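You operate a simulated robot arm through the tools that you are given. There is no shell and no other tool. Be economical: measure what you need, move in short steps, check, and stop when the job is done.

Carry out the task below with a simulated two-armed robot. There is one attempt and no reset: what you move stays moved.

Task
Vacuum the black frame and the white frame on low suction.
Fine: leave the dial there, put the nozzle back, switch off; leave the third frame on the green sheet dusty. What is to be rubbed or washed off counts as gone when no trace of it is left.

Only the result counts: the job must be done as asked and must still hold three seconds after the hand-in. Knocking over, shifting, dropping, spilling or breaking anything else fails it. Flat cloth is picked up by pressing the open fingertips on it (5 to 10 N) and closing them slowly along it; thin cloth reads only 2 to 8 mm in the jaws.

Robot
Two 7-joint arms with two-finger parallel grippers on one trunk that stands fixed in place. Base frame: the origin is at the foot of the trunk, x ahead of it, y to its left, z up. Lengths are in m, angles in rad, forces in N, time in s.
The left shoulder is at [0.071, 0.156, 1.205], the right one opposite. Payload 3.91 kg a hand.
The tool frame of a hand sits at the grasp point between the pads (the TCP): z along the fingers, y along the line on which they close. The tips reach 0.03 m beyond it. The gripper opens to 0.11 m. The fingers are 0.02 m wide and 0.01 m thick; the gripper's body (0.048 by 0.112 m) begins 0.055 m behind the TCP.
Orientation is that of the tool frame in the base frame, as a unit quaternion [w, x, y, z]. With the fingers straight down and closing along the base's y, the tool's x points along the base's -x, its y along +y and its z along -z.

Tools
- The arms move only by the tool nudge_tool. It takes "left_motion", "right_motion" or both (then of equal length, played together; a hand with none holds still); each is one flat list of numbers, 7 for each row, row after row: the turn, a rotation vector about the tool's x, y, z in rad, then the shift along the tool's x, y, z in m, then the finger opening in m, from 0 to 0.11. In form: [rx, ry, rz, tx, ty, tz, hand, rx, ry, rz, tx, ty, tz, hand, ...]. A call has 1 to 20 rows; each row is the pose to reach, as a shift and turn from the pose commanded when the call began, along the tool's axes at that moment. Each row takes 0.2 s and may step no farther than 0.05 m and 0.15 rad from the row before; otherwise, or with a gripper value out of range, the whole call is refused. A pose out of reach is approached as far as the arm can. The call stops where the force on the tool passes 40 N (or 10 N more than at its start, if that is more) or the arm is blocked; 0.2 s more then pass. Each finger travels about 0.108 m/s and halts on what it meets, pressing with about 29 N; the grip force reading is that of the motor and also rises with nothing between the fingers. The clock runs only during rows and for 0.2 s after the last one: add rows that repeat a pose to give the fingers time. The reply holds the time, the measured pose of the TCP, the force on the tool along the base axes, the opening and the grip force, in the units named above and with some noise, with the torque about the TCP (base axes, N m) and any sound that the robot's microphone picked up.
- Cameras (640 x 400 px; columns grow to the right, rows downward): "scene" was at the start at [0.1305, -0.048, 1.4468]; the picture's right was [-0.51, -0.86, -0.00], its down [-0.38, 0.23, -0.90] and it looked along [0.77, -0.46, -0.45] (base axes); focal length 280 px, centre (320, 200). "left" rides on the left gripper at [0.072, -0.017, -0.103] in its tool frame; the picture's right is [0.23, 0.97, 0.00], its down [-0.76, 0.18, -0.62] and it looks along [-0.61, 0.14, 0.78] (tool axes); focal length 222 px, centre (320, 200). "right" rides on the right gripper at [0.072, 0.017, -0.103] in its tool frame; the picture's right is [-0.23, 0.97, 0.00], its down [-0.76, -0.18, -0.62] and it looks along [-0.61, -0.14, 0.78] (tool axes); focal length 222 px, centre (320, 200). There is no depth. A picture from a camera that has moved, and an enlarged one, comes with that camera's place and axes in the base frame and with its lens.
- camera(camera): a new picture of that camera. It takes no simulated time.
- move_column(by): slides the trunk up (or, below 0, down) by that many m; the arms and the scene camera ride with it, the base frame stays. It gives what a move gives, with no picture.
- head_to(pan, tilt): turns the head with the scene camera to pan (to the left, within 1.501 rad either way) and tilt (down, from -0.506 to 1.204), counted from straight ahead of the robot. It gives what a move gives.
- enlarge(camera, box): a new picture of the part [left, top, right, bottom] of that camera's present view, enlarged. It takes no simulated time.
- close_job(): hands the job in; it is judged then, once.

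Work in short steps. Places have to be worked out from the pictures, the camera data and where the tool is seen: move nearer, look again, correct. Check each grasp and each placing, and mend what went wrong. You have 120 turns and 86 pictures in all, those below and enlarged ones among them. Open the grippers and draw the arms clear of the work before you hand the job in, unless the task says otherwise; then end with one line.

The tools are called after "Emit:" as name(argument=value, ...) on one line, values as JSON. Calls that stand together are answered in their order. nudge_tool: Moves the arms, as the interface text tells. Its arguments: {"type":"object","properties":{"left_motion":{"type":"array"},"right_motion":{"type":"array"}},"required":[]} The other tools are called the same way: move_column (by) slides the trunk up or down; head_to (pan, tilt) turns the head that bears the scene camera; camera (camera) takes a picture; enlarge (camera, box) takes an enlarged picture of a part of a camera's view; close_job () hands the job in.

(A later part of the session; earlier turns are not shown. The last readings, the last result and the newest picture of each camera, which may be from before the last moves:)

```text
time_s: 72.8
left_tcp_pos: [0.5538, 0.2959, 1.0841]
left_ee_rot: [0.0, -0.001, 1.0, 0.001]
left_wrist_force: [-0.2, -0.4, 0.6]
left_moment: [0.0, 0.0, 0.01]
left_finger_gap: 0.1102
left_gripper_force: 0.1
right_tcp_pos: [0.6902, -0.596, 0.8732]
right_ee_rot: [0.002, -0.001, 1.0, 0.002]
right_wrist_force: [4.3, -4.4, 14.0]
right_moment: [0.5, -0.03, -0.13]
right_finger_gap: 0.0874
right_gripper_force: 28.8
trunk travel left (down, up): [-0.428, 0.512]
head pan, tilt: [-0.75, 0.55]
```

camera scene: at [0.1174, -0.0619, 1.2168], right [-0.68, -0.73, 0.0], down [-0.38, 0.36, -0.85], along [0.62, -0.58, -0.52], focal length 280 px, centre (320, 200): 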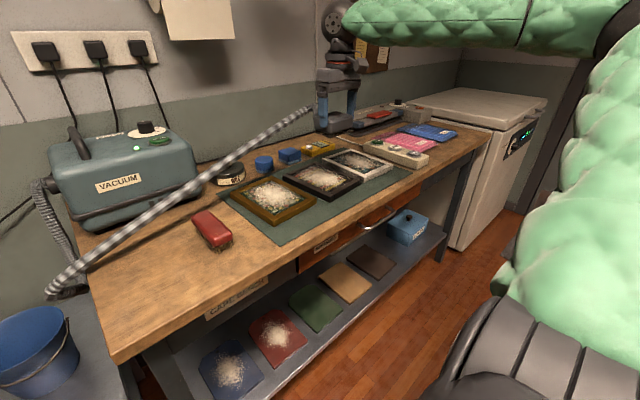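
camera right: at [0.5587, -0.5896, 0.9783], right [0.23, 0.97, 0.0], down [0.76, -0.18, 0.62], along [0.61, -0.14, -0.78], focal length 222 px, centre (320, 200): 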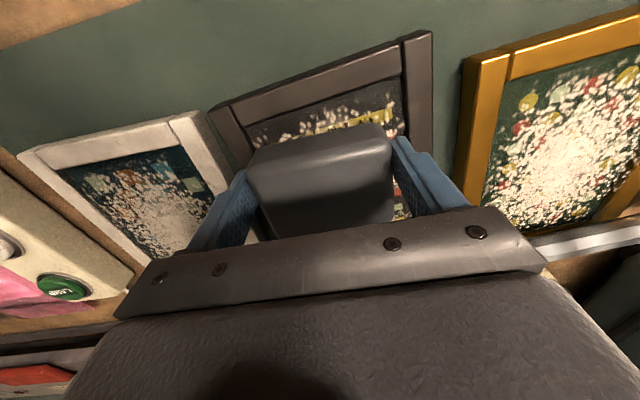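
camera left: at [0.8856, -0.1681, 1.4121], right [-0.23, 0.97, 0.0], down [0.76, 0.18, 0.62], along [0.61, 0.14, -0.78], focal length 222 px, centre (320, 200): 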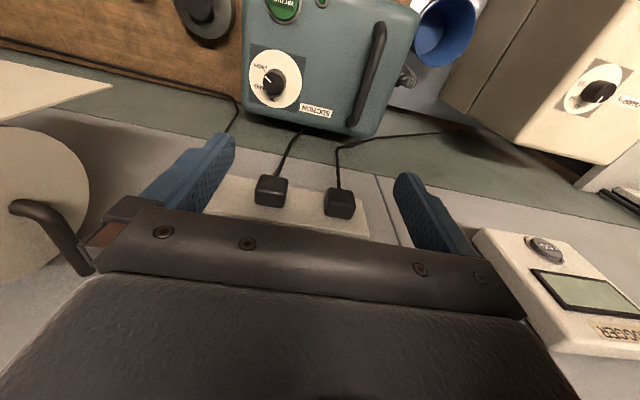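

There is 14 N of contact, off-centre on the +y side. I ease up 1 mm, shift 4 mm to -y, and sweep slowly toward the near end.

Emit:
nudge_tool(right_motion=[0, 0, 0, 0, 0, -0.0012, 0.06, 0, 0, 0, 0, -0.004, -0.0012, 0.06, 0, 0, 0, 0.004, -0.004, -0.0012, 0.06, 0, 0, 0, 0.008, -0.004, -0.0012, 0.06, 0, 0, 0, 0.012, -0.004, -0.0012, 0.06, 0, 0, 0, 0.016, -0.004, -0.0012, 0.06, 0, 0, 0, 0.02, -0.004, -0.0012, 0.06])

Emit:
enlarge(camera="scene", box=[270, 130, 410, 210])

```text
time_s: 74.4
left_tcp_pos: [0.5548, 0.2973, 1.0841]
left_ee_rot: [0.0, 0.0, 1.0, 0.0]
left_wrist_force: [0.7, 0.4, 0.1]
left_moment: [-0.01, 0.0, 0.03]
left_finger_gap: 0.1102
left_gripper_force: 0.0
right_tcp_pos: [0.671, -0.599, 0.8742]
right_ee_rot: [0.001, 0.001, 1.0, 0.001]
right_wrist_force: [3.7, -0.4, 13.4]
right_moment: [0.6, -0.3, -0.2]
right_finger_gap: 0.0875
right_gripper_force: 29.2
trunk travel left (down, up): [-0.428, 0.512]
head pan, tilt: [-0.75, 0.55]
```

```text
4.57 times, centred on (340, 170) of scene
camera zoom: at [0.1168, -0.0614, 1.2169], right [-0.68, -0.73, 0.0], down [-0.38, 0.36, -0.85], along [0.62, -0.58, -0.52], focal length 1278 px, centre (229, 337)
```

zoom: 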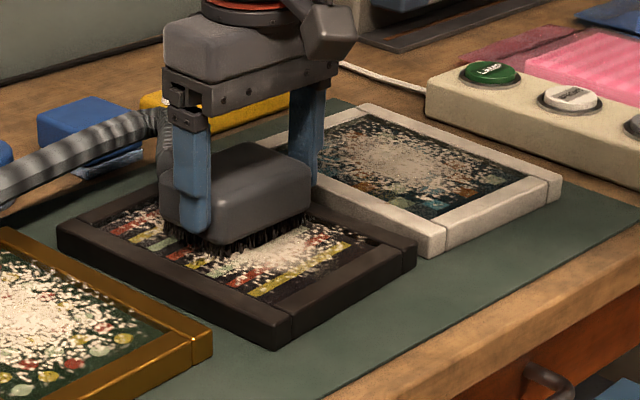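

The nozzle is touching properly and the frame hasn't moved. I ease up slightly and sweep on slowly to the near end, then lift and look.

Emit:
nudge_tool(right_motion=[0, 0, 0, 0.003, 0, -0.0008, 0.06, 0, 0, 0, 0.006, 0, -0.0008, 0.06, 0, 0, 0, 0.009, 0, -0.0008, 0.06, 0, 0, 0, 0.012, 0, -0.0008, 0.06, 0, 0, 0, 0.015, 0, -0.0008, 0.06, 0, 0, 0, 0.018, 0, -0.0008, 0.06, 0, 0, 0, 0.021, 0, -0.0008, 0.06, 0, 0, 0, 0.024, 0, -0.0008, 0.06, 0, 0, 0, 0.027, 0, -0.0008, 0.06, 0, 0, 0, 0.03, 0, -0.0008, 0.06, 0, 0, 0, 0.033, 0, -0.0008, 0.06, 0, 0, 0, 0.036, 0, -0.0008, 0.06, 0, 0, 0, 0.039, 0, -0.0008, 0.06, 0, 0, 0, 0.039, 0, -0.0008, 0.06])

Emit:
nudge_tool(right_motion=[0, 0, 0, 0, 0, -0.04, 0.06, 0, 0, 0, 0, 0, -0.09, 0.06, 0, 0, 0, 0, 0, -0.13, 0.06])

Emit:
enlarge(camera="scene", box=[270, 130, 410, 210])

```text
time_s: 77.4
left_tcp_pos: [0.5548, 0.2961, 1.0842]
left_ee_rot: [0.0, -0.001, 1.0, 0.0]
left_wrist_force: [0.0, 0.7, 0.4]
left_moment: [-0.01, 0.01, -0.01]
left_finger_gap: 0.1099
left_gripper_force: 0.0
right_tcp_pos: [0.6311, -0.5998, 0.8741]
right_ee_rot: [-0.001, 0.0, 1.0, 0.001]
right_wrist_force: [1.1, -0.2, -1.0]
right_moment: [0.04, 0.0, 0.03]
right_finger_gap: 0.0876
right_gripper_force: 29.0
trunk travel left (down, up): [-0.428, 0.512]
head pan, tilt: [-0.75, 0.55]
```

```text
time_s: 78.2
left_tcp_pos: [0.5532, 0.2967, 1.084]
left_ee_rot: [0.0, -0.001, 1.0, 0.0]
left_wrist_force: [-0.4, -0.3, 0.7]
left_moment: [0.01, -0.01, 0.0]
left_finger_gap: 0.1103
left_gripper_force: 0.1
right_tcp_pos: [0.6316, -0.5993, 1.0055]
right_ee_rot: [0.001, 0.001, 1.0, 0.002]
right_wrist_force: [-0.8, 0.3, -0.5]
right_moment: [-0.03, 0.03, -0.01]
right_finger_gap: 0.0874
right_gripper_force: 28.9
trunk travel left (down, up): [-0.428, 0.512]
head pan, tilt: [-0.75, 0.55]
```

```text
4.57 times, centred on (340, 170) of scene
camera zoom: at [0.117, -0.0613, 1.2168], right [-0.68, -0.73, 0.0], down [-0.38, 0.36, -0.85], along [0.62, -0.58, -0.52], focal length 1278 px, centre (229, 337)
```

zoom: 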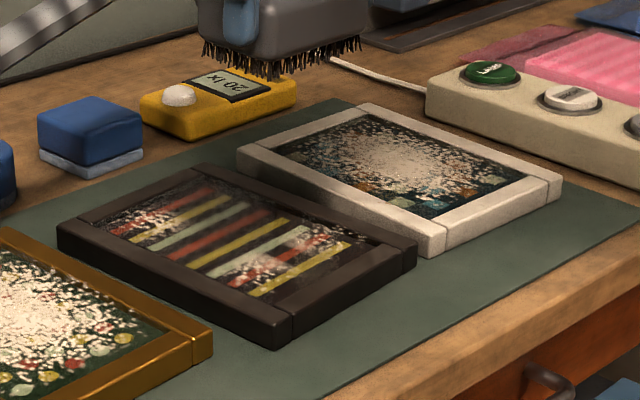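

The middle is clean now; dust remains at the near end (x<0.66) and the far +y corner (~0.755,-0.56). I descend at the near end, a little lower.

Emit:
nudge_tool(right_motion=[0, 0, 0, -0.014, 0, 0.04, 0.06, 0, 0, 0, -0.014, 0, 0.085, 0.06, 0, 0, 0, -0.014, 0, 0.12, 0.06, 0, 0, 0, -0.014, 0, 0.129, 0.06, 0, 0, 0, -0.014, 0, 0.131, 0.06, 0, 0, 0, -0.014, 0, 0.1322, 0.06])

```text
time_s: 79.6
left_tcp_pos: [0.5541, 0.297, 1.0845]
left_ee_rot: [0.0, -0.001, 1.0, 0.0]
left_wrist_force: [0.5, -1.4, -0.1]
left_moment: [-0.01, 0.01, 0.04]
left_finger_gap: 0.1098
left_gripper_force: 0.1
right_tcp_pos: [0.6456, -0.5998, 0.873]
right_ee_rot: [0.002, 0.0, 1.0, 0.002]
right_wrist_force: [0.3, -4.3, 16.0]
right_moment: [0.6, 0.2, 0.03]
right_finger_gap: 0.0874
right_gripper_force: 29.3
trunk travel left (down, up): [-0.428, 0.512]
head pan, tilt: [-0.75, 0.55]
```

Contact is 16 N; I ease 0.6 mm and sweep the near zone slowly, including a pass shifted to -y.

Emit:
nudge_tool(right_motion=[0, 0, 0, 0.003, 0, -0.0006, 0.06, 0, 0, 0, 0.006, 0, -0.0006, 0.06, 0, 0, 0, 0.009, 0, -0.0006, 0.06, 0, 0, 0, 0.012, 0, -0.0006, 0.06, 0, 0, 0, 0.015, 0, -0.0006, 0.06, 0, 0, 0, 0.018, 0, -0.0006, 0.06, 0, 0, 0, 0.021, 0, -0.0006, 0.06, 0, 0, 0, 0.024, 0, -0.0006, 0.06, 0, 0, 0, 0.024, -0.004, -0.0006, 0.06, 0, 0, 0, 0.024, -0.008, -0.0006, 0.06, 0, 0, 0, 0.02, -0.008, -0.0006, 0.06, 0, 0, 0, 0.016, -0.008, -0.0006, 0.06, 0, 0, 0, 0.012, -0.008, -0.0006, 0.06, 0, 0, 0, 0.008, -0.008, -0.0006, 0.06, 0, 0, 0, 0.004, -0.008, -0.0006, 0.06, 0, 0, 0, 0, -0.008, -0.0006, 0.06])

Emit:
nudge_tool(right_motion=[0, 0, 0, 0, 0, -0.04, 0.06, 0, 0, 0, 0, 0, -0.09, 0.06, 0, 0, 0, 0, 0, -0.13, 0.06])

Emit:
enlarge(camera="scene", box=[276, 148, 376, 208])

```text
time_s: 83.0
left_tcp_pos: [0.554, 0.2969, 1.0841]
left_ee_rot: [0.0, 0.0, 1.0, -0.001]
left_wrist_force: [0.9, 0.2, 0.4]
left_moment: [-0.03, 0.02, -0.02]
left_finger_gap: 0.11
left_gripper_force: 0.0
right_tcp_pos: [0.6431, -0.6072, 0.8735]
right_ee_rot: [0.003, 0.001, 1.0, 0.002]
right_wrist_force: [-5.3, -2.2, 20.5]
right_moment: [0.52, 0.48, 0.13]
right_finger_gap: 0.0873
right_gripper_force: 29.1
trunk travel left (down, up): [-0.428, 0.512]
head pan, tilt: [-0.75, 0.55]
```

```text
time_s: 83.8
left_tcp_pos: [0.5536, 0.2967, 1.0848]
left_ee_rot: [0.0, -0.001, 1.0, -0.001]
left_wrist_force: [0.0, 0.7, -0.4]
left_moment: [-0.01, -0.01, 0.03]
left_finger_gap: 0.1097
left_gripper_force: 0.1
right_tcp_pos: [0.6462, -0.6056, 1.003]
right_ee_rot: [0.0, 0.0, 1.0, 0.002]
right_wrist_force: [1.1, 0.2, -0.4]
right_moment: [-0.02, 0.01, 0.02]
right_finger_gap: 0.0876
right_gripper_force: 29.4
trunk travel left (down, up): [-0.428, 0.512]
head pan, tilt: [-0.75, 0.55]
```

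```text
6.40 times, centred on (326, 178) of scene
camera zoom: at [0.1167, -0.0613, 1.2168], right [-0.68, -0.73, 0.0], down [-0.38, 0.36, -0.85], along [0.62, -0.58, -0.52], focal length 1789 px, centre (282, 341)
```

zoom: 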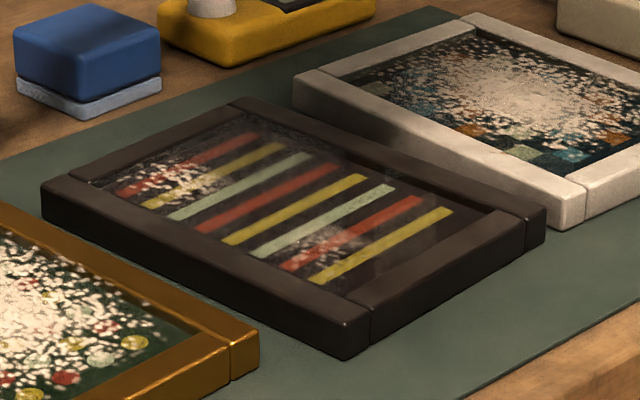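

Nearly done: left are a patch near (0.648,-0.58) and the far +y corner (0.73–0.757, -0.55…-0.58). I come down over the near patch shifted to +y.

Emit:
nudge_tool(right_motion=[0, 0, 0, 0, 0.016, 0.04, 0.06, 0, 0, 0, 0, 0.016, 0.085, 0.06, 0, 0, 0, 0, 0.016, 0.12, 0.06, 0, 0, 0, 0, 0.016, 0.127, 0.06, 0, 0, 0, 0, 0.016, 0.129, 0.06, 0, 0, 0, 0.004, 0.016, 0.129, 0.06, 0, 0, 0, 0.008, 0.016, 0.129, 0.06, 0, 0, 0, 0.012, 0.016, 0.129, 0.06, 0, 0, 0, 0.008, 0.016, 0.129, 0.06, 0, 0, 0, 0.004, 0.016, 0.129, 0.06, 0, 0, 0, 0, 0.016, 0.129, 0.06, 0, 0, 0, -0.004, 0.016, 0.129, 0.06, 0, 0, 0, -0.008, 0.016, 0.129, 0.06, 0, 0, 0, -0.012, 0.016, 0.129, 0.06])

Emit:
nudge_tool(right_motion=[0, 0, 0, 0, 0, -0.01, 0.06, 0, 0, 0, -0.04, 0, -0.02, 0.06, 0, 0, 0, -0.083, 0, -0.02, 0.06, 0, 0, 0, -0.083, 0, -0.008, 0.06, 0, 0, 0, -0.083, 0, -0.002, 0.06, 0, 0, 0, -0.083, 0, -0.0005, 0.06])

```text
time_s: 86.8
left_tcp_pos: [0.5545, 0.2962, 1.0846]
left_ee_rot: [0.0, -0.001, 1.0, 0.0]
left_wrist_force: [0.7, -0.2, -0.8]
left_moment: [0.05, -0.02, -0.01]
left_finger_gap: 0.1099
left_gripper_force: 0.0
right_tcp_pos: [0.6581, -0.5906, 0.8747]
right_ee_rot: [0.0, 0.001, 1.0, 0.002]
right_wrist_force: [-1.5, 0.9, 4.6]
right_moment: [0.27, 0.07, 0.09]
right_finger_gap: 0.0875
right_gripper_force: 29.2
trunk travel left (down, up): [-0.428, 0.512]
head pan, tilt: [-0.75, 0.55]
```

```text
time_s: 88.2
left_tcp_pos: [0.5538, 0.2968, 1.0847]
left_ee_rot: [0.0, -0.001, 1.0, 0.0]
left_wrist_force: [0.2, -0.4, 0.1]
left_moment: [0.0, 0.01, -0.01]
left_finger_gap: 0.1099
left_gripper_force: 0.1
right_tcp_pos: [0.7415, -0.5919, 0.875]
right_ee_rot: [0.002, 0.0, 1.0, 0.001]
right_wrist_force: [3.6, -2.9, 9.8]
right_moment: [0.38, -0.03, -0.09]
right_finger_gap: 0.0877
right_gripper_force: 28.7
trunk travel left (down, up): [-0.428, 0.512]
head pan, tilt: [-0.75, 0.55]
```

Contact of 10 N at the far end. I sweep slowly there, a bit farther and a little to +y.

Emit:
nudge_tool(right_motion=[0, 0, 0, -0.003, 0, 0, 0.06, 0, 0, 0, -0.006, 0, 0, 0.06, 0, 0, 0, -0.009, 0, 0, 0.06, 0, 0, 0, -0.012, 0.002, 0, 0.06, 0, 0, 0, -0.012, 0.004, 0, 0.06, 0, 0, 0, -0.008, 0.004, 0, 0.06, 0, 0, 0, -0.004, 0.004, 0, 0.06, 0, 0, 0, 0, 0.004, 0, 0.06, 0, 0, 0, 0.004, 0.004, 0, 0.06, 0, 0, 0, 0.008, 0.004, 0, 0.06, 0, 0, 0, 0.012, 0.004, 0, 0.06, 0, 0, 0, 0.016, 0.004, 0, 0.06, 0, 0, 0, 0.02, 0.004, 0, 0.06])

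Emit:
nudge_tool(right_motion=[0, 0, 0, 0, 0, -0.04, 0.06, 0, 0, 0, 0, 0, -0.09, 0.06, 0, 0, 0, 0, 0, -0.13, 0.06])

Emit:
enlarge(camera="scene", box=[276, 148, 376, 208])

```text
time_s: 91.0
left_tcp_pos: [0.5542, 0.2952, 1.0843]
left_ee_rot: [0.0, -0.001, 1.0, 0.0]
left_wrist_force: [-0.7, -0.5, 0.3]
left_moment: [0.01, 0.01, 0.0]
left_finger_gap: 0.1099
left_gripper_force: 0.1
right_tcp_pos: [0.7201, -0.5891, 0.8738]
right_ee_rot: [0.001, 0.0, 1.0, 0.001]
right_wrist_force: [0.8, -0.8, -0.8]
right_moment: [0.02, 0.06, -0.01]
right_finger_gap: 0.0875
right_gripper_force: 29.3
trunk travel left (down, up): [-0.428, 0.512]
head pan, tilt: [-0.75, 0.55]
```

```text
time_s: 91.8
left_tcp_pos: [0.5535, 0.2958, 1.0849]
left_ee_rot: [0.0, -0.002, 1.0, 0.0]
left_wrist_force: [-0.7, 0.1, 0.1]
left_moment: [-0.02, 0.0, 0.0]
left_finger_gap: 0.11
left_gripper_force: 0.1
right_tcp_pos: [0.7209, -0.5867, 1.0057]
right_ee_rot: [0.0, 0.0, 1.0, 0.001]
right_wrist_force: [0.4, 0.4, -1.4]
right_moment: [-0.01, 0.02, 0.01]
right_finger_gap: 0.0875
right_gripper_force: 28.6
trunk travel left (down, up): [-0.428, 0.512]
head pan, tilt: [-0.75, 0.55]
```

```text
6.40 times, centred on (326, 178) of scene
camera zoom: at [0.117, -0.0615, 1.2168], right [-0.68, -0.73, 0.0], down [-0.38, 0.36, -0.85], along [0.62, -0.58, -0.52], focal length 1789 px, centre (282, 341)
```

zoom: 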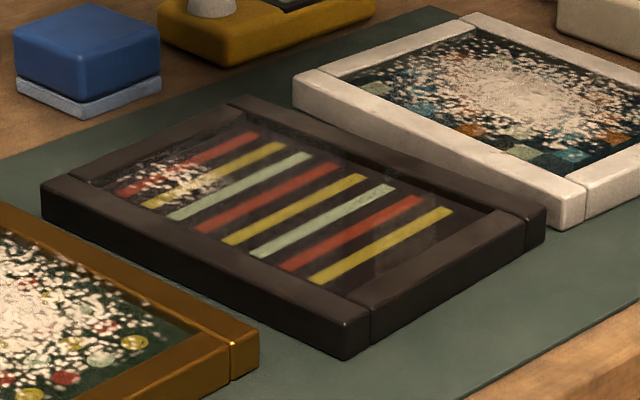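

Near end is clean. The far +y patch remains because contact was lost there; I come down at x 0.73 a bit lower.

Emit:
nudge_tool(right_motion=[0, 0, 0, -0.008, 0, 0.04, 0.06, 0, 0, 0, -0.008, 0, 0.085, 0.06, 0, 0, 0, -0.008, 0, 0.12, 0.06, 0, 0, 0, -0.008, 0, 0.129, 0.06, 0, 0, 0, -0.008, 0, 0.131, 0.06])

```text
time_s: 93.0
left_tcp_pos: [0.5543, 0.2962, 1.0847]
left_ee_rot: [0.0, -0.001, 1.0, 0.0]
left_wrist_force: [-0.2, 0.6, -0.1]
left_moment: [0.04, 0.01, 0.03]
left_finger_gap: 0.1101
left_gripper_force: 0.0
right_tcp_pos: [0.7295, -0.5872, 0.8737]
right_ee_rot: [0.0, 0.0, 1.0, 0.002]
right_wrist_force: [0.3, -0.2, 2.3]
right_moment: [0.23, -0.03, 0.0]
right_finger_gap: 0.0875
right_gripper_force: 29.5
trunk travel left (down, up): [-0.428, 0.512]
head pan, tilt: [-0.75, 0.55]
```

Emit:
nudge_tool(right_motion=[0, 0, 0, 0, 0, 0.0006, 0.06, 0, 0, 0, -0.003, 0, 0.0006, 0.06, 0, 0, 0, -0.006, 0, 0.0006, 0.06, 0, 0, 0, -0.008, 0.002, 0.0006, 0.06, 0, 0, 0, -0.008, 0.004, 0.0006, 0.06, 0, 0, 0, -0.005, 0.004, 0.0006, 0.06, 0, 0, 0, -0.002, 0.004, 0.0006, 0.06, 0, 0, 0, 0.001, 0.004, 0.0006, 0.06, 0, 0, 0, 0.004, 0.004, 0.0006, 0.06, 0, 0, 0, 0.007, 0.004, 0.0006, 0.06, 0, 0, 0, 0.007, 0, 0.0006, 0.06, 0, 0, 0, 0.004, 0, 0.0006, 0.06, 0, 0, 0, 0, 0, 0.0006, 0.06])

Emit:
nudge_tool(right_motion=[0, 0, 0, 0, 0, -0.04, 0.06, 0, 0, 0, 0, 0, -0.09, 0.06, 0, 0, 0, 0, 0, -0.13, 0.06])

Emit:
enlarge(camera="scene", box=[276, 148, 376, 208])

```text
time_s: 95.8
left_tcp_pos: [0.5535, 0.2963, 1.085]
left_ee_rot: [0.001, 0.0, 1.0, -0.001]
left_wrist_force: [0.9, 0.7, 0.1]
left_moment: [-0.02, 0.0, 0.02]
left_finger_gap: 0.1099
left_gripper_force: 0.1
right_tcp_pos: [0.727, -0.5879, 0.8739]
right_ee_rot: [0.001, 0.0, 1.0, 0.002]
right_wrist_force: [-5.4, 0.5, 13.1]
right_moment: [0.61, 0.14, 0.19]
right_finger_gap: 0.0875
right_gripper_force: 29.3
trunk travel left (down, up): [-0.428, 0.512]
head pan, tilt: [-0.75, 0.55]
```

```text
time_s: 96.6
left_tcp_pos: [0.5543, 0.2956, 1.0842]
left_ee_rot: [0.0, -0.001, 1.0, 0.0]
left_wrist_force: [-0.3, -0.2, 0.5]
left_moment: [-0.04, 0.01, -0.03]
left_finger_gap: 0.1099
left_gripper_force: 0.1
right_tcp_pos: [0.7293, -0.5869, 0.9993]
right_ee_rot: [0.001, 0.0, 1.0, 0.002]
right_wrist_force: [-0.1, 0.2, -1.1]
right_moment: [-0.02, 0.03, 0.0]
right_finger_gap: 0.0874
right_gripper_force: 28.6
trunk travel left (down, up): [-0.428, 0.512]
head pan, tilt: [-0.75, 0.55]
```

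```text
6.40 times, centred on (326, 178) of scene
camera zoom: at [0.1168, -0.0613, 1.2168], right [-0.68, -0.73, 0.0], down [-0.38, 0.36, -0.85], along [0.62, -0.58, -0.52], focal length 1789 px, centre (282, 341)
```

zoom: 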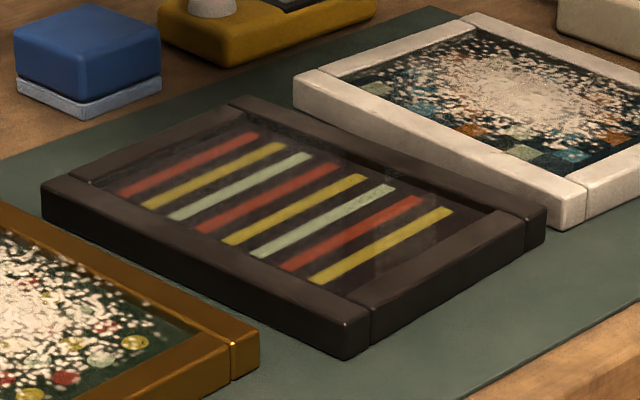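

The black frame looks clean; I enlarge further to check for a faint haze at its -y edge.

Emit:
enlarge(camera="scene", box=[288, 162, 352, 196])

```text
10.00 times, centred on (320, 179) of scene
camera zoom: at [0.1168, -0.0613, 1.2168], right [-0.68, -0.73, 0.0], down [-0.38, 0.36, -0.85], along [0.62, -0.58, -0.52], focal length 2795 px, centre (320, 410)
```

zoom: 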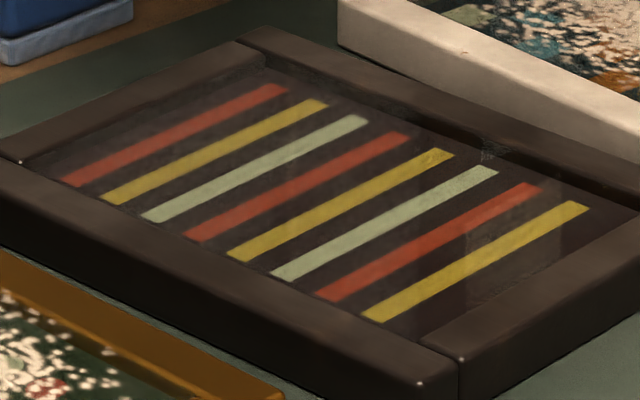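

A faint speckle may remain along the -y margin. I make one more slow pass along the length at y about -0.607.

Emit:
nudge_tool(right_motion=[0, 0, 0, -0.006, -0.02, 0.04, 0.06, 0, 0, 0, -0.006, -0.02, 0.085, 0.06, 0, 0, 0, -0.006, -0.02, 0.12, 0.06, 0, 0, 0, -0.006, -0.02, 0.128, 0.06, 0, 0, 0, -0.006, -0.02, 0.1297, 0.06])

```text
time_s: 97.8
left_tcp_pos: [0.5543, 0.2965, 1.0847]
left_ee_rot: [0.0, -0.001, 1.0, 0.0]
left_wrist_force: [-0.3, 0.1, 0.4]
left_moment: [-0.01, 0.01, 0.01]
left_finger_gap: 0.11
left_gripper_force: 0.0
right_tcp_pos: [0.7334, -0.6075, 0.874]
right_ee_rot: [0.001, -0.001, 1.0, 0.001]
right_wrist_force: [-0.3, -1.9, 7.6]
right_moment: [0.31, 0.14, 0.02]
right_finger_gap: 0.0875
right_gripper_force: 29.0
trunk travel left (down, up): [-0.428, 0.512]
head pan, tilt: [-0.75, 0.55]
```

Emit:
nudge_tool(right_motion=[0, 0, 0, 0.0054, 0, 0, 0.06, 0, 0, 0, 0.0108, 0, 0, 0.06, 0, 0, 0, 0.0162, 0, 0, 0.06, 0, 0, 0, 0.0216, 0, 0.0002, 0.06, 0, 0, 0, 0.027, 0, 0.0002, 0.06, 0, 0, 0, 0.0324, 0, 0.0002, 0.06, 0, 0, 0, 0.0378, 0, 0.0002, 0.06, 0, 0, 0, 0.0432, 0, 0.0003, 0.06, 0, 0, 0, 0.0486, 0, 0.0003, 0.06, 0, 0, 0, 0.054, 0, 0.0003, 0.06, 0, 0, 0, 0.0594, 0, 0.0003, 0.06, 0, 0, 0, 0.0648, 0, 0.0003, 0.06, 0, 0, 0, 0.0702, 0, 0.0004, 0.06, 0, 0, 0, 0.0756, 0, 0.0004, 0.06, 0, 0, 0, 0.081, 0, 0.0004, 0.06, 0, 0, 0, 0.0864, 0, 0.0004, 0.06, 0, 0, 0, 0.0918, 0, 0.0004, 0.06, 0, 0, 0, 0.0972, 0, 0.0004, 0.06, 0, 0, 0, 0.1026, 0, 0.0004, 0.06, 0, 0, 0, 0.108, 0, 0.0004, 0.06])

Emit:
nudge_tool(right_motion=[0, 0, 0, 0, 0, -0.04, 0.06, 0, 0, 0, 0, 0, -0.09, 0.06, 0, 0, 0, 0, 0, -0.13, 0.06])

Emit:
enlarge(camera="scene", box=[288, 162, 352, 196])

```text
time_s: 102.0
left_tcp_pos: [0.5539, 0.2977, 1.0854]
left_ee_rot: [0.001, -0.002, 1.0, -0.001]
left_wrist_force: [-1.3, 0.2, 0.0]
left_moment: [-0.01, 0.01, 0.0]
left_finger_gap: 0.1099
left_gripper_force: 0.1
right_tcp_pos: [0.6252, -0.6066, 0.8731]
right_ee_rot: [0.001, 0.0, 1.0, 0.0]
right_wrist_force: [9.7, -0.5, 32.6]
right_moment: [0.94, -0.5, -0.22]
right_finger_gap: 0.0875
right_gripper_force: 29.1
trunk travel left (down, up): [-0.428, 0.512]
head pan, tilt: [-0.75, 0.55]
```

```text
time_s: 102.8
left_tcp_pos: [0.5542, 0.2969, 1.0847]
left_ee_rot: [0.0, -0.001, 1.0, 0.0]
left_wrist_force: [-0.4, 0.2, 1.5]
left_moment: [-0.02, 0.02, 0.01]
left_finger_gap: 0.1099
left_gripper_force: 0.1
right_tcp_pos: [0.6265, -0.6097, 1.0027]
right_ee_rot: [0.0, 0.0, 1.0, 0.001]
right_wrist_force: [0.3, -0.8, -1.8]
right_moment: [0.01, -0.01, -0.01]
right_finger_gap: 0.0876
right_gripper_force: 29.0
trunk travel left (down, up): [-0.428, 0.512]
head pan, tilt: [-0.75, 0.55]
```

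```text
10.00 times, centred on (320, 179) of scene
camera zoom: at [0.1168, -0.0614, 1.2168], right [-0.68, -0.73, 0.0], down [-0.38, 0.36, -0.85], along [0.62, -0.58, -0.52], focal length 2795 px, centre (320, 410)
```

zoom: 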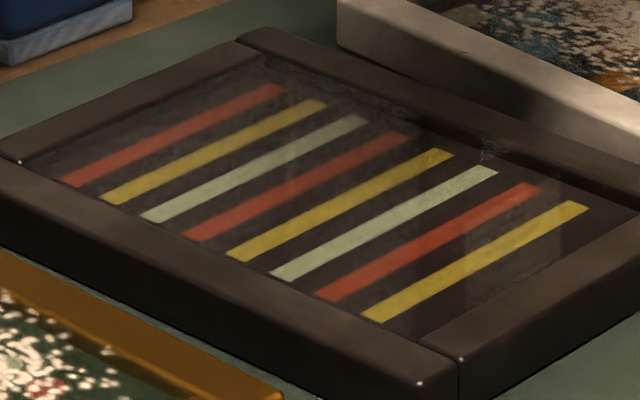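

The remaining speckle looks like reflections in the varnish (it doesn't change and shifts with the nozzle). I go on to the white frame and look from above to centre on it.

Emit:
nudge_tool(right_motion=[0, 0, 0, 0, -0.045, 0, 0.06, 0, 0, 0, 0, -0.09, 0, 0.06, 0, 0, 0, -0.005, -0.13, 0, 0.06, 0, 0, 0, -0.01, -0.152, 0, 0.06, 0, 0, 0, -0.01, -0.152, 0, 0.06])

Emit:
camera(camera="right")

Emit:
enlarge(camera="scene", box=[280, 130, 420, 210])

```text
time_s: 104.0
left_tcp_pos: [0.5539, 0.297, 1.0828]
left_ee_rot: [0.0, -0.001, 1.0, 0.0]
left_wrist_force: [-1.2, -1.0, -0.6]
left_moment: [0.0, 0.01, -0.01]
left_finger_gap: 0.1098
left_gripper_force: 0.1
right_tcp_pos: [0.6375, -0.7641, 0.9999]
right_ee_rot: [0.001, 0.0, 1.0, 0.002]
right_wrist_force: [0.3, -0.3, -0.6]
right_moment: [0.0, 0.0, -0.03]
right_finger_gap: 0.0873
right_gripper_force: 29.0
trunk travel left (down, up): [-0.428, 0.512]
head pan, tilt: [-0.75, 0.55]
```

```text
22 pictures are left
camera right: at [0.5634, -0.7472, 1.1044], right [0.23, 0.97, 0.0], down [0.76, -0.18, 0.62], along [0.61, -0.14, -0.78], focal length 222 px, centre (320, 200)
```

right: 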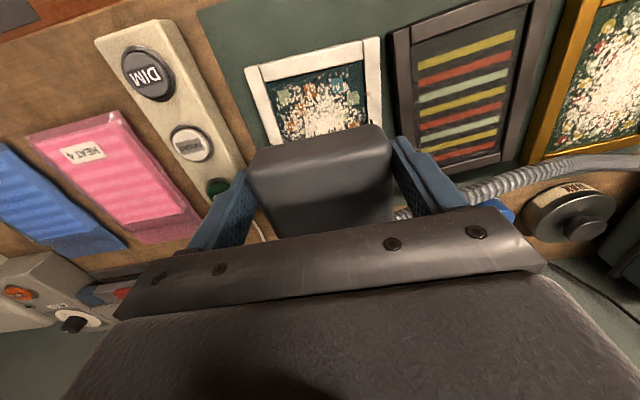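

```text
4.57 times, centred on (350, 170) of scene
camera zoom: at [0.1172, -0.062, 1.2168], right [-0.68, -0.73, 0.0], down [-0.38, 0.36, -0.85], along [0.62, -0.58, -0.52], focal length 1278 px, centre (183, 337)
```

zoom: 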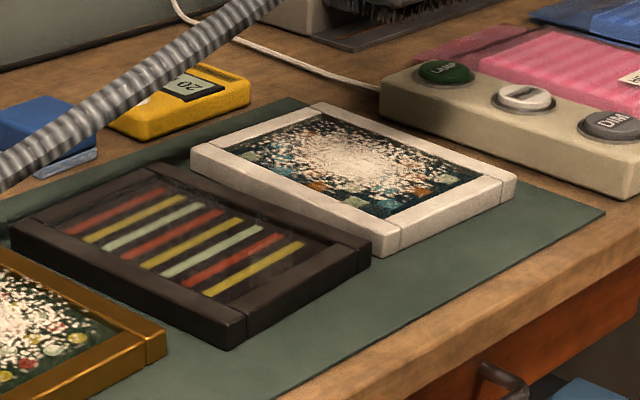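

White interior is about y -0.706…-0.817 (centre -0.7615). I move to its far end and descend, reading the force.

Emit:
nudge_tool(right_motion=[0, 0, 0, -0.045, 0.002, 0, 0.06, 0, 0, 0, -0.093, 0.002, 0, 0.06, 0, 0, 0, -0.093, 0.002, 0.045, 0.06, 0, 0, 0, -0.093, 0.002, 0.09, 0.06, 0, 0, 0, -0.093, 0.002, 0.12, 0.06, 0, 0, 0, -0.093, 0.002, 0.127, 0.06, 0, 0, 0, -0.093, 0.002, 0.128, 0.06])

```text
time_s: 105.6
left_tcp_pos: [0.5545, 0.295, 1.0844]
left_ee_rot: [0.0, -0.001, 1.0, 0.0]
left_wrist_force: [-0.5, -0.3, 0.3]
left_moment: [0.02, 0.03, -0.01]
left_finger_gap: 0.1099
left_gripper_force: 0.1
right_tcp_pos: [0.7298, -0.7603, 0.8748]
right_ee_rot: [0.001, 0.0, 1.0, 0.002]
right_wrist_force: [-0.2, -0.1, -2.1]
right_moment: [-0.02, 0.05, 0.0]
right_finger_gap: 0.0876
right_gripper_force: 29.1
trunk travel left (down, up): [-0.428, 0.512]
head pan, tilt: [-0.75, 0.55]
```

Emit:
nudge_tool(right_motion=[0, 0, 0, 0, 0, 0.001, 0.06, 0, 0, 0, 0, 0, 0.0015, 0.06])

```text
time_s: 106.2
left_tcp_pos: [0.5539, 0.297, 1.0841]
left_ee_rot: [0.0, -0.001, 1.0, 0.0]
left_wrist_force: [-0.5, 1.0, 0.2]
left_moment: [0.02, 0.03, 0.0]
left_finger_gap: 0.1099
left_gripper_force: 0.0
right_tcp_pos: [0.7297, -0.7576, 0.874]
right_ee_rot: [0.001, 0.0, 1.0, 0.001]
right_wrist_force: [1.5, -3.5, 8.4]
right_moment: [0.31, 0.07, -0.07]
right_finger_gap: 0.0876
right_gripper_force: 28.9
trunk travel left (down, up): [-0.428, 0.512]
head pan, tilt: [-0.75, 0.55]
```

Contact 8 N. I sweep slowly from far to near along the centre line.

Emit:
nudge_tool(right_motion=[0, 0, 0, -0.004, 0, 0.0002, 0.06, 0, 0, 0, -0.008, 0, 0.0002, 0.06, 0, 0, 0, -0.004, 0, 0.0002, 0.06, 0, 0, 0, 0.001, 0, 0.0002, 0.06, 0, 0, 0, 0.006, 0, 0.0002, 0.06, 0, 0, 0, 0.011, 0, 0.0002, 0.06, 0, 0, 0, 0.016, 0, 0.0002, 0.06, 0, 0, 0, 0.021, 0, 0.0002, 0.06, 0, 0, 0, 0.026, 0, 0.0002, 0.06, 0, 0, 0, 0.031, 0, 0.0002, 0.06, 0, 0, 0, 0.036, 0, 0.0002, 0.06, 0, 0, 0, 0.041, 0, 0.0002, 0.06, 0, 0, 0, 0.046, 0, 0.0002, 0.06, 0, 0, 0, 0.051, 0, 0.0002, 0.06, 0, 0, 0, 0.056, 0, 0.0002, 0.06, 0, 0, 0, 0.061, 0, 0.0002, 0.06, 0, 0, 0, 0.066, 0, 0.0002, 0.06, 0, 0, 0, 0.071, 0, 0.0002, 0.06, 0, 0, 0, 0.076, 0, 0.0002, 0.06, 0, 0, 0, 0.081, 0, 0.0002, 0.06])

Emit:
nudge_tool(right_motion=[0, 0, 0, 0.005, 0, 0, 0.06, 0, 0, 0, 0.01, 0, 0, 0.06, 0, 0, 0, 0.014, 0, 0, 0.06, 0, 0, 0, 0.018, 0, 0, 0.06, 0, 0, 0, 0.018, -0.005, 0, 0.06, 0, 0, 0, 0.018, -0.01, 0, 0.06, 0, 0, 0, 0.014, -0.01, 0, 0.06, 0, 0, 0, 0.01, -0.01, 0, 0.06, 0, 0, 0, 0.005, -0.01, 0, 0.06, 0, 0, 0, 0, -0.01, 0, 0.06, 0, 0, 0, -0.006, -0.01, 0, 0.06, 0, 0, 0, -0.012, -0.01, 0, 0.06, 0, 0, 0, -0.018, -0.01, 0, 0.06, 0, 0, 0, -0.024, -0.01, 0, 0.06, 0, 0, 0, -0.03, -0.01, 0, 0.06, 0, 0, 0, -0.036, -0.01, 0, 0.06, 0, 0, 0, -0.042, -0.01, 0, 0.06, 0, 0, 0, -0.048, -0.01, 0, 0.06, 0, 0, 0, -0.054, -0.01, 0, 0.06, 0, 0, 0, -0.06, -0.01, 0, 0.06])

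Emit:
nudge_tool(right_motion=[0, 0, 0, 0, 0, -0.04, 0.06, 0, 0, 0, 0, 0, -0.09, 0.06, 0, 0, 0, 0, 0, -0.13, 0.06])

Emit:
enlarge(camera="scene", box=[310, 142, 410, 192])

```text
time_s: 110.4
left_tcp_pos: [0.5545, 0.2978, 1.0844]
left_ee_rot: [0.0, -0.001, 1.0, -0.001]
left_wrist_force: [-0.1, 0.3, 0.6]
left_moment: [0.0, 0.0, 0.02]
left_finger_gap: 0.1099
left_gripper_force: 0.0
right_tcp_pos: [0.6474, -0.7572, 0.8737]
right_ee_rot: [0.001, 0.0, 1.0, 0.002]
right_wrist_force: [4.9, 0.0, 18.4]
right_moment: [0.78, -0.17, -0.17]
right_finger_gap: 0.0878
right_gripper_force: 28.7
trunk travel left (down, up): [-0.428, 0.512]
head pan, tilt: [-0.75, 0.55]
```

```text
time_s: 114.6
left_tcp_pos: [0.5538, 0.297, 1.0853]
left_ee_rot: [0.0, 0.0, 1.0, -0.001]
left_wrist_force: [0.9, 0.1, 0.2]
left_moment: [0.0, -0.01, 0.01]
left_finger_gap: 0.1097
left_gripper_force: 0.0
right_tcp_pos: [0.7082, -0.7687, 0.8743]
right_ee_rot: [0.001, 0.0, 1.0, 0.001]
right_wrist_force: [-3.4, 0.0, 11.1]
right_moment: [0.6, 0.19, 0.1]
right_finger_gap: 0.0875
right_gripper_force: 29.2
trunk travel left (down, up): [-0.428, 0.512]
head pan, tilt: [-0.75, 0.55]
```

```text
time_s: 115.4
left_tcp_pos: [0.5531, 0.2969, 1.0837]
left_ee_rot: [0.0, -0.001, 1.0, -0.001]
left_wrist_force: [-0.5, 0.6, 0.0]
left_moment: [-0.02, 0.0, -0.01]
left_finger_gap: 0.1101
left_gripper_force: 0.1
right_tcp_pos: [0.7074, -0.7681, 1.0008]
right_ee_rot: [0.0, -0.001, 1.0, 0.002]
right_wrist_force: [-1.0, 0.4, -0.7]
right_moment: [-0.02, 0.0, 0.0]
right_finger_gap: 0.0874
right_gripper_force: 29.2
trunk travel left (down, up): [-0.428, 0.512]
head pan, tilt: [-0.75, 0.55]
```

```text
6.40 times, centred on (360, 167) of scene
camera zoom: at [0.1167, -0.0611, 1.2169], right [-0.68, -0.73, 0.0], down [-0.38, 0.36, -0.85], along [0.62, -0.58, -0.52], focal length 1789 px, centre (64, 411)
```

zoom: 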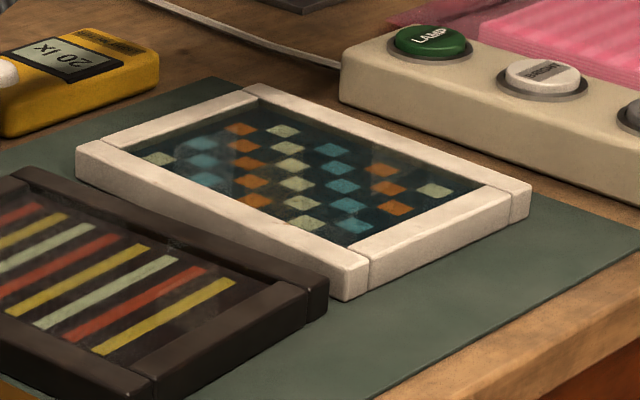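

The white frame came clean in one go. I enlarge to check for any trace.

Emit:
enlarge(camera="scene", box=[322, 152, 394, 192])

```text
8.89 times, centred on (358, 172) of scene
camera zoom: at [0.1167, -0.0611, 1.2169], right [-0.68, -0.73, 0.0], down [-0.38, 0.36, -0.85], along [0.62, -0.58, -0.52], focal length 2484 px, centre (-18, 449)
```

zoom: 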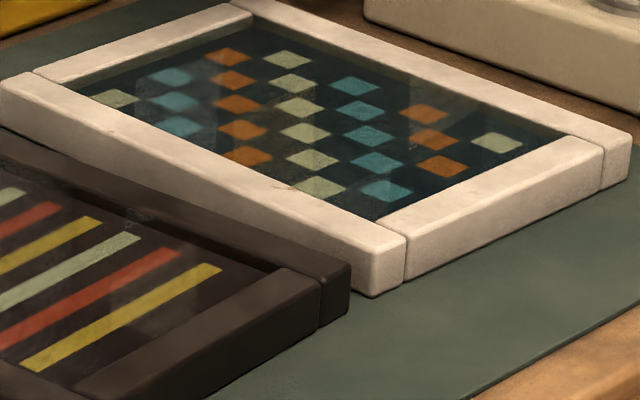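

Vertical-edged haze looks like reflections. I move back over the black frame and view the white one from above to make sure.

Emit:
nudge_tool(right_motion=[0, 0, 0, 0.014, 0.04, -0.01, 0.06, 0, 0, 0, 0.028, 0.08, -0.02, 0.06, 0, 0, 0, 0.042, 0.12, -0.03, 0.06, 0, 0, 0, 0.057, 0.16, -0.04, 0.06, 0, 0, 0, 0.057, 0.18, -0.05, 0.06, 0, 0, 0, 0.057, 0.18, -0.05, 0.06])

Emit:
enlarge(camera="right", box=[100, 60, 300, 230])

```text
time_s: 116.8
left_tcp_pos: [0.5541, 0.296, 1.0844]
left_ee_rot: [0.0, 0.0, 1.0, 0.0]
left_wrist_force: [-0.2, -0.3, -0.2]
left_moment: [0.03, 0.03, 0.01]
left_finger_gap: 0.1101
left_gripper_force: 0.1
right_tcp_pos: [0.6505, -0.5869, 1.0533]
right_ee_rot: [0.0, 0.0, 1.0, 0.003]
right_wrist_force: [0.8, 0.2, -1.9]
right_moment: [0.03, 0.05, 0.02]
right_finger_gap: 0.0872
right_gripper_force: 29.0
trunk travel left (down, up): [-0.428, 0.512]
head pan, tilt: [-0.75, 0.55]
```

```text
2.35 times, centred on (200, 145) of right
camera zoom: at [0.5772, -0.5708, 1.1566], right [0.23, 0.97, 0.0], down [0.76, -0.18, 0.62], along [0.61, -0.14, -0.78], focal length 523 px, centre (602, 329)
```

zoom: 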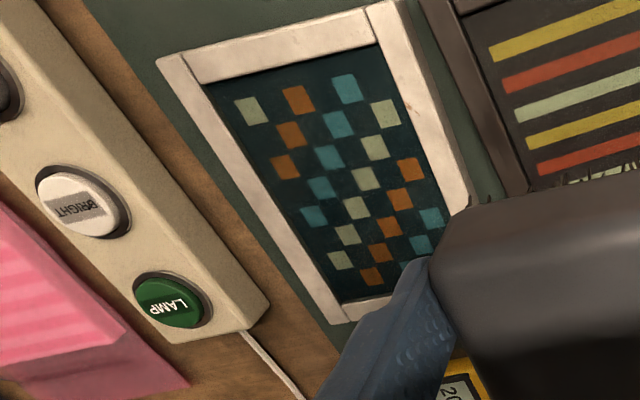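

From above the white frame is spotless. I move on over toward gold, high up, and check black the same way.

Emit:
nudge_tool(right_motion=[0, 0, 0, 0, 0.045, 0, 0.06, 0, 0, 0, 0, 0.09, 0, 0.06, 0, 0, 0, 0, 0.135, 0, 0.06, 0, 0, 0, 0, 0.17, 0, 0.06, 0, 0, 0, 0, 0.17, 0, 0.06])

Emit:
enlarge(camera="right", box=[100, 60, 300, 230])

```text
time_s: 118.0
left_tcp_pos: [0.5545, 0.2949, 1.0843]
left_ee_rot: [0.0, -0.001, 1.0, 0.0]
left_wrist_force: [-0.1, -0.6, -0.2]
left_moment: [-0.01, 0.01, 0.02]
left_finger_gap: 0.1102
left_gripper_force: 0.1
right_tcp_pos: [0.6504, -0.4186, 1.0523]
right_ee_rot: [0.001, 0.0, 1.0, 0.002]
right_wrist_force: [-0.9, 1.3, -1.0]
right_moment: [0.0, 0.04, 0.05]
right_finger_gap: 0.0875
right_gripper_force: 29.0
trunk travel left (down, up): [-0.428, 0.512]
head pan, tilt: [-0.75, 0.55]
```

```text
2.35 times, centred on (200, 145) of right
camera zoom: at [0.5791, -0.4026, 1.154], right [0.23, 0.97, 0.01], down [0.76, -0.18, 0.62], along [0.61, -0.14, -0.78], focal length 523 px, centre (602, 329)
```

zoom: 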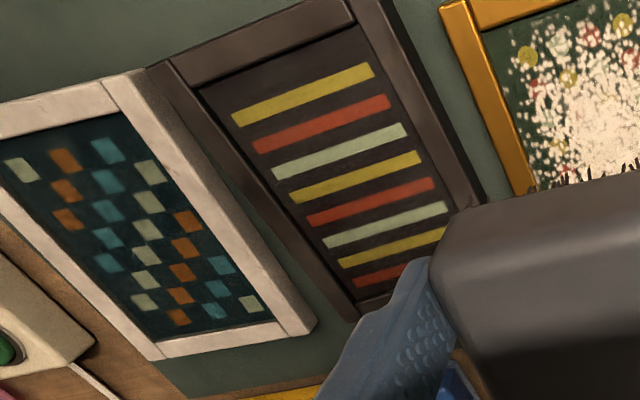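

Both are clean and gold is untouched. I carry the nozzle back to its original place, (0.613,-0.085).

Emit:
nudge_tool(right_motion=[0, 0, 0, 0.005, 0.045, 0, 0.06, 0, 0, 0, 0.01, 0.09, 0, 0.06, 0, 0, 0, 0.015, 0.135, 0, 0.06, 0, 0, 0, 0.02, 0.18, 0, 0.06, 0, 0, 0, 0.025, 0.225, 0, 0.06, 0, 0, 0, 0.03, 0.27, 0, 0.06, 0, 0, 0, 0.035, 0.315, 0, 0.06, 0, 0, 0, 0.037, 0.334, 0, 0.06, 0, 0, 0, 0.037, 0.334, 0.045, 0.06, 0, 0, 0, 0.037, 0.334, 0.09, 0.06, 0, 0, 0, 0.037, 0.334, 0.135, 0.06, 0, 0, 0, 0.037, 0.334, 0.17, 0.06, 0, 0, 0, 0.037, 0.334, 0.18, 0.06])

Emit:
head_to(pan=-0.25, tilt=0.7)

Emit:
enlarge(camera="scene", box=[200, 80, 440, 230])

```text
time_s: 120.8
left_tcp_pos: [0.554, 0.2969, 1.0847]
left_ee_rot: [0.0, -0.001, 1.0, 0.0]
left_wrist_force: [0.2, 0.1, -0.2]
left_moment: [-0.01, 0.03, -0.01]
left_finger_gap: 0.1098
left_gripper_force: 0.0
right_tcp_pos: [0.6148, -0.0818, 0.873]
right_ee_rot: [0.001, 0.0, 1.0, 0.002]
right_wrist_force: [0.2, -0.4, -0.8]
right_moment: [-0.02, 0.01, -0.01]
right_finger_gap: 0.0875
right_gripper_force: 29.2
trunk travel left (down, up): [-0.428, 0.512]
head pan, tilt: [-0.75, 0.55]
```

```text
time_s: 121.7
left_tcp_pos: [0.5557, 0.2969, 1.0838]
left_ee_rot: [0.0, -0.001, 1.0, 0.0]
left_wrist_force: [-0.3, 0.3, -0.4]
left_moment: [0.0, -0.02, -0.02]
left_finger_gap: 0.1101
left_gripper_force: 0.1
right_tcp_pos: [0.6141, -0.0826, 0.8738]
right_ee_rot: [0.0, 0.0, 1.0, 0.002]
right_wrist_force: [-0.5, 0.4, -1.4]
right_moment: [0.0, -0.02, 0.01]
right_finger_gap: 0.0877
right_gripper_force: 28.6
trunk travel left (down, up): [-0.428, 0.512]
head pan, tilt: [-0.25, 0.7]
```

```text
2.67 times, centred on (320, 155) of scene
camera zoom: at [0.1341, -0.0215, 1.2037], right [-0.25, -0.97, 0.0], down [-0.62, 0.16, -0.76], along [0.74, -0.19, -0.64], focal length 745 px, centre (320, 320)
```

zoom: 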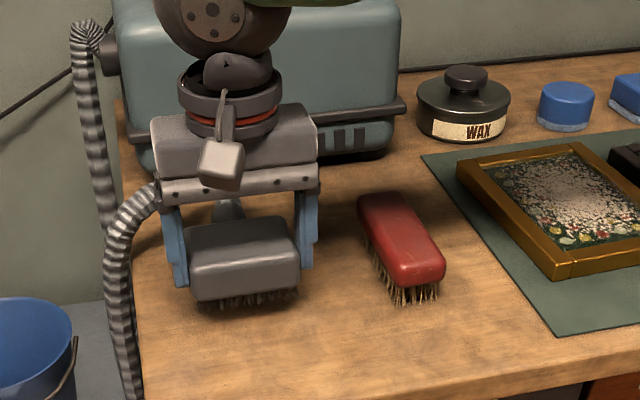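

Positioned over its place, 16 mm up. I lower it gently and read the contact.

Emit:
nudge_tool(right_motion=[0, 0, 0, 0, -0.0015, 0.008, 0.06, 0, 0, 0, 0, -0.0015, 0.013, 0.06, 0, 0, 0, 0, -0.0015, 0.016, 0.06])

```text
time_s: 122.5
left_tcp_pos: [0.5547, 0.2973, 1.0848]
left_ee_rot: [0.0, -0.001, 1.0, -0.001]
left_wrist_force: [0.5, 0.4, 0.6]
left_moment: [-0.01, 0.01, 0.02]
left_finger_gap: 0.11
left_gripper_force: 0.1
right_tcp_pos: [0.6141, -0.0843, 0.8583]
right_ee_rot: [0.0, 0.0, 1.0, 0.002]
right_wrist_force: [0.2, -0.1, -1.3]
right_moment: [0.01, 0.02, -0.04]
right_finger_gap: 0.0877
right_gripper_force: 28.6
trunk travel left (down, up): [-0.428, 0.512]
head pan, tilt: [-0.25, 0.7]
```

Emit:
nudge_tool(right_motion=[0, 0, 0, 0, 0, 0.001, 0.06, 0, 0, 0, 0, 0, 0.002, 0.06, 0, 0, 0, 0, 0, 0.003, 0.06])

```text
time_s: 123.3
left_tcp_pos: [0.5542, 0.2966, 1.0839]
left_ee_rot: [0.0, 0.0, 1.0, -0.001]
left_wrist_force: [0.5, 0.4, -0.6]
left_moment: [-0.02, 0.03, 0.0]
left_finger_gap: 0.1102
left_gripper_force: 0.1
right_tcp_pos: [0.6138, -0.0838, 0.8552]
right_ee_rot: [0.0, 0.0, 1.0, 0.002]
right_wrist_force: [-0.3, 0.0, -0.2]
right_moment: [0.05, 0.0, 0.0]
right_finger_gap: 0.0872
right_gripper_force: 28.6
trunk travel left (down, up): [-0.428, 0.512]
head pan, tilt: [-0.25, 0.7]
```

Emit:
nudge_tool(right_motion=[0, 0, 0, 0, 0, 0.0005, 0.06, 0, 0, 0, 0, 0, 0.001, 0.06])

```text
time_s: 123.9
left_tcp_pos: [0.5539, 0.2972, 1.0849]
left_ee_rot: [0.0, -0.001, 1.0, 0.0]
left_wrist_force: [-0.2, 0.3, -1.0]
left_moment: [0.01, -0.02, -0.01]
left_finger_gap: 0.1102
left_gripper_force: 0.0
right_tcp_pos: [0.6149, -0.0835, 0.8537]
right_ee_rot: [0.0, 0.0, 1.0, 0.001]
right_wrist_force: [0.2, 0.1, -1.5]
right_moment: [0.01, 0.02, 0.01]
right_finger_gap: 0.0876
right_gripper_force: 28.9
trunk travel left (down, up): [-0.428, 0.512]
head pan, tilt: [-0.25, 0.7]
```

Emit:
nudge_tool(right_motion=[0, 0, 0, 0, 0, 0.0007, 0.06, 0, 0, 0, 0, 0, 0.0014, 0.06])

Emit:
enlarge(camera="scene", box=[250, 130, 340, 210])

```text
time_s: 124.5
left_tcp_pos: [0.5549, 0.2962, 1.0842]
left_ee_rot: [0.0, 0.0, 1.0, 0.001]
left_wrist_force: [-0.2, 0.1, -0.7]
left_moment: [0.0, -0.01, -0.03]
left_finger_gap: 0.11
left_gripper_force: 0.1
right_tcp_pos: [0.6146, -0.0827, 0.8528]
right_ee_rot: [-0.001, 0.001, 1.0, 0.002]
right_wrist_force: [0.9, -0.7, -1.3]
right_moment: [0.01, 0.02, -0.01]
right_finger_gap: 0.0873
right_gripper_force: 29.3
trunk travel left (down, up): [-0.428, 0.512]
head pan, tilt: [-0.25, 0.7]
```

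```text
5.00 times, centred on (295, 170) of scene
camera zoom: at [0.1341, -0.0215, 1.2037], right [-0.25, -0.97, 0.0], down [-0.62, 0.16, -0.76], along [0.74, -0.19, -0.64], focal length 1397 px, centre (445, 350)
```

zoom: 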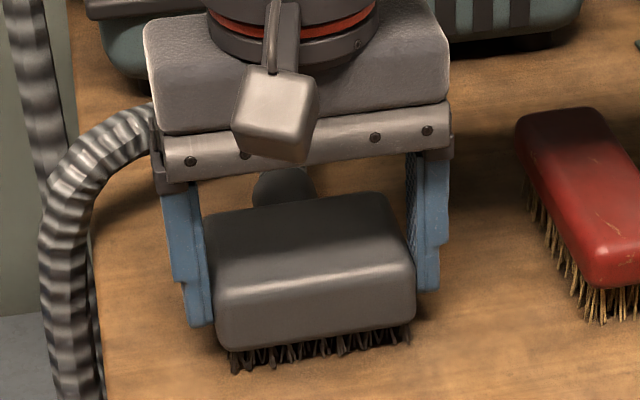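

Still just free; I keep lowering in small steps.

Emit:
nudge_tool(right_motion=[0, 0, 0, 0, 0, 0.001, 0.06, 0, 0, 0, 0, 0, 0.002, 0.06])

```text
time_s: 125.1
left_tcp_pos: [0.5554, 0.297, 1.0848]
left_ee_rot: [0.0, 0.0, 1.0, 0.0]
left_wrist_force: [-0.7, 0.5, 0.0]
left_moment: [-0.02, 0.03, -0.02]
left_finger_gap: 0.11
left_gripper_force: 0.0
right_tcp_pos: [0.6128, -0.0838, 0.8513]
right_ee_rot: [0.0, -0.001, 1.0, 0.001]
right_wrist_force: [-0.1, 0.8, -1.4]
right_moment: [0.02, 0.02, -0.02]
right_finger_gap: 0.0875
right_gripper_force: 28.9
trunk travel left (down, up): [-0.428, 0.512]
head pan, tilt: [-0.25, 0.7]
```

Emit:
nudge_tool(right_motion=[0, 0, 0, 0, 0, 0.001, 0.06, 0, 0, 0, 0, 0, 0.002, 0.06, 0, 0, 0, 0, 0, 0.003, 0.06])

```text
time_s: 125.9
left_tcp_pos: [0.5517, 0.2971, 1.0857]
left_ee_rot: [0.001, -0.001, 1.0, 0.0]
left_wrist_force: [-0.6, 0.2, -0.8]
left_moment: [0.01, 0.0, 0.01]
left_finger_gap: 0.11
left_gripper_force: 0.0
right_tcp_pos: [0.6139, -0.084, 0.8513]
right_ee_rot: [0.002, 0.0, 1.0, 0.003]
right_wrist_force: [-6.2, 1.8, 23.3]
right_moment: [1.06, 0.57, 0.22]
right_finger_gap: 0.0876
right_gripper_force: 29.1
trunk travel left (down, up): [-0.428, 0.512]
head pan, tilt: [-0.25, 0.7]
```

Contact. I ease up 1 mm and open slowly.

Emit:
nudge_tool(right_motion=[0, 0, 0, 0, 0, -0.001, 0.06, 0, 0, 0, 0, 0, -0.001, 0.085, 0, 0, 0, 0, 0, -0.001, 0.09, 0, 0, 0, 0, 0, -0.001, 0.098, 0, 0, 0, 0, 0, -0.001, 0.11, 0, 0, 0, 0, 0, -0.001, 0.11])

Emit:
nudge_tool(right_motion=[0, 0, 0, 0, 0, -0.03, 0.11, 0, 0, 0, 0, 0, -0.07, 0.11, 0, 0, 0, 0, 0, -0.12, 0.11, 0, 0, 0, 0, 0, -0.17, 0.11, 0, 0, 0, 0, 0, -0.22, 0.11, 0, 0, 0, 0, 0, -0.27, 0.11])

Emit:
enlarge(camera="scene", box=[200, 80, 440, 230])

```text
time_s: 127.3
left_tcp_pos: [0.5543, 0.2969, 1.0844]
left_ee_rot: [0.0, -0.002, 1.0, 0.0]
left_wrist_force: [1.0, 0.7, 0.3]
left_moment: [-0.02, -0.02, -0.02]
left_finger_gap: 0.1099
left_gripper_force: 0.0
right_tcp_pos: [0.6145, -0.0853, 0.8482]
right_ee_rot: [0.002, 0.0, 1.0, 0.002]
right_wrist_force: [-0.1, 0.7, 0.4]
right_moment: [0.03, -0.02, 0.01]
right_finger_gap: 0.11
right_gripper_force: 0.0
trunk travel left (down, up): [-0.428, 0.512]
head pan, tilt: [-0.25, 0.7]
```

```text
time_s: 128.7
left_tcp_pos: [0.5532, 0.2971, 1.0845]
left_ee_rot: [0.0, -0.001, 1.0, 0.001]
left_wrist_force: [0.3, 0.1, -0.2]
left_moment: [0.0, -0.02, -0.01]
left_finger_gap: 0.1102
left_gripper_force: 0.0
right_tcp_pos: [0.6107, -0.086, 1.1193]
right_ee_rot: [0.0, 0.001, 1.0, 0.002]
right_wrist_force: [-0.4, -0.4, -0.3]
right_moment: [0.03, -0.01, 0.02]
right_finger_gap: 0.1099
right_gripper_force: 0.1
trunk travel left (down, up): [-0.428, 0.512]
head pan, tilt: [-0.25, 0.7]
```

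```text
2.67 times, centred on (320, 155) of scene
camera zoom: at [0.1332, -0.0213, 1.2037], right [-0.25, -0.97, 0.0], down [-0.62, 0.16, -0.77], along [0.74, -0.19, -0.64], focal length 745 px, centre (320, 320)
```

zoom: 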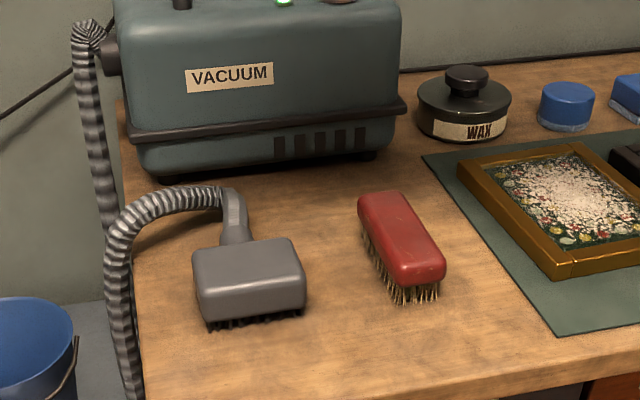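

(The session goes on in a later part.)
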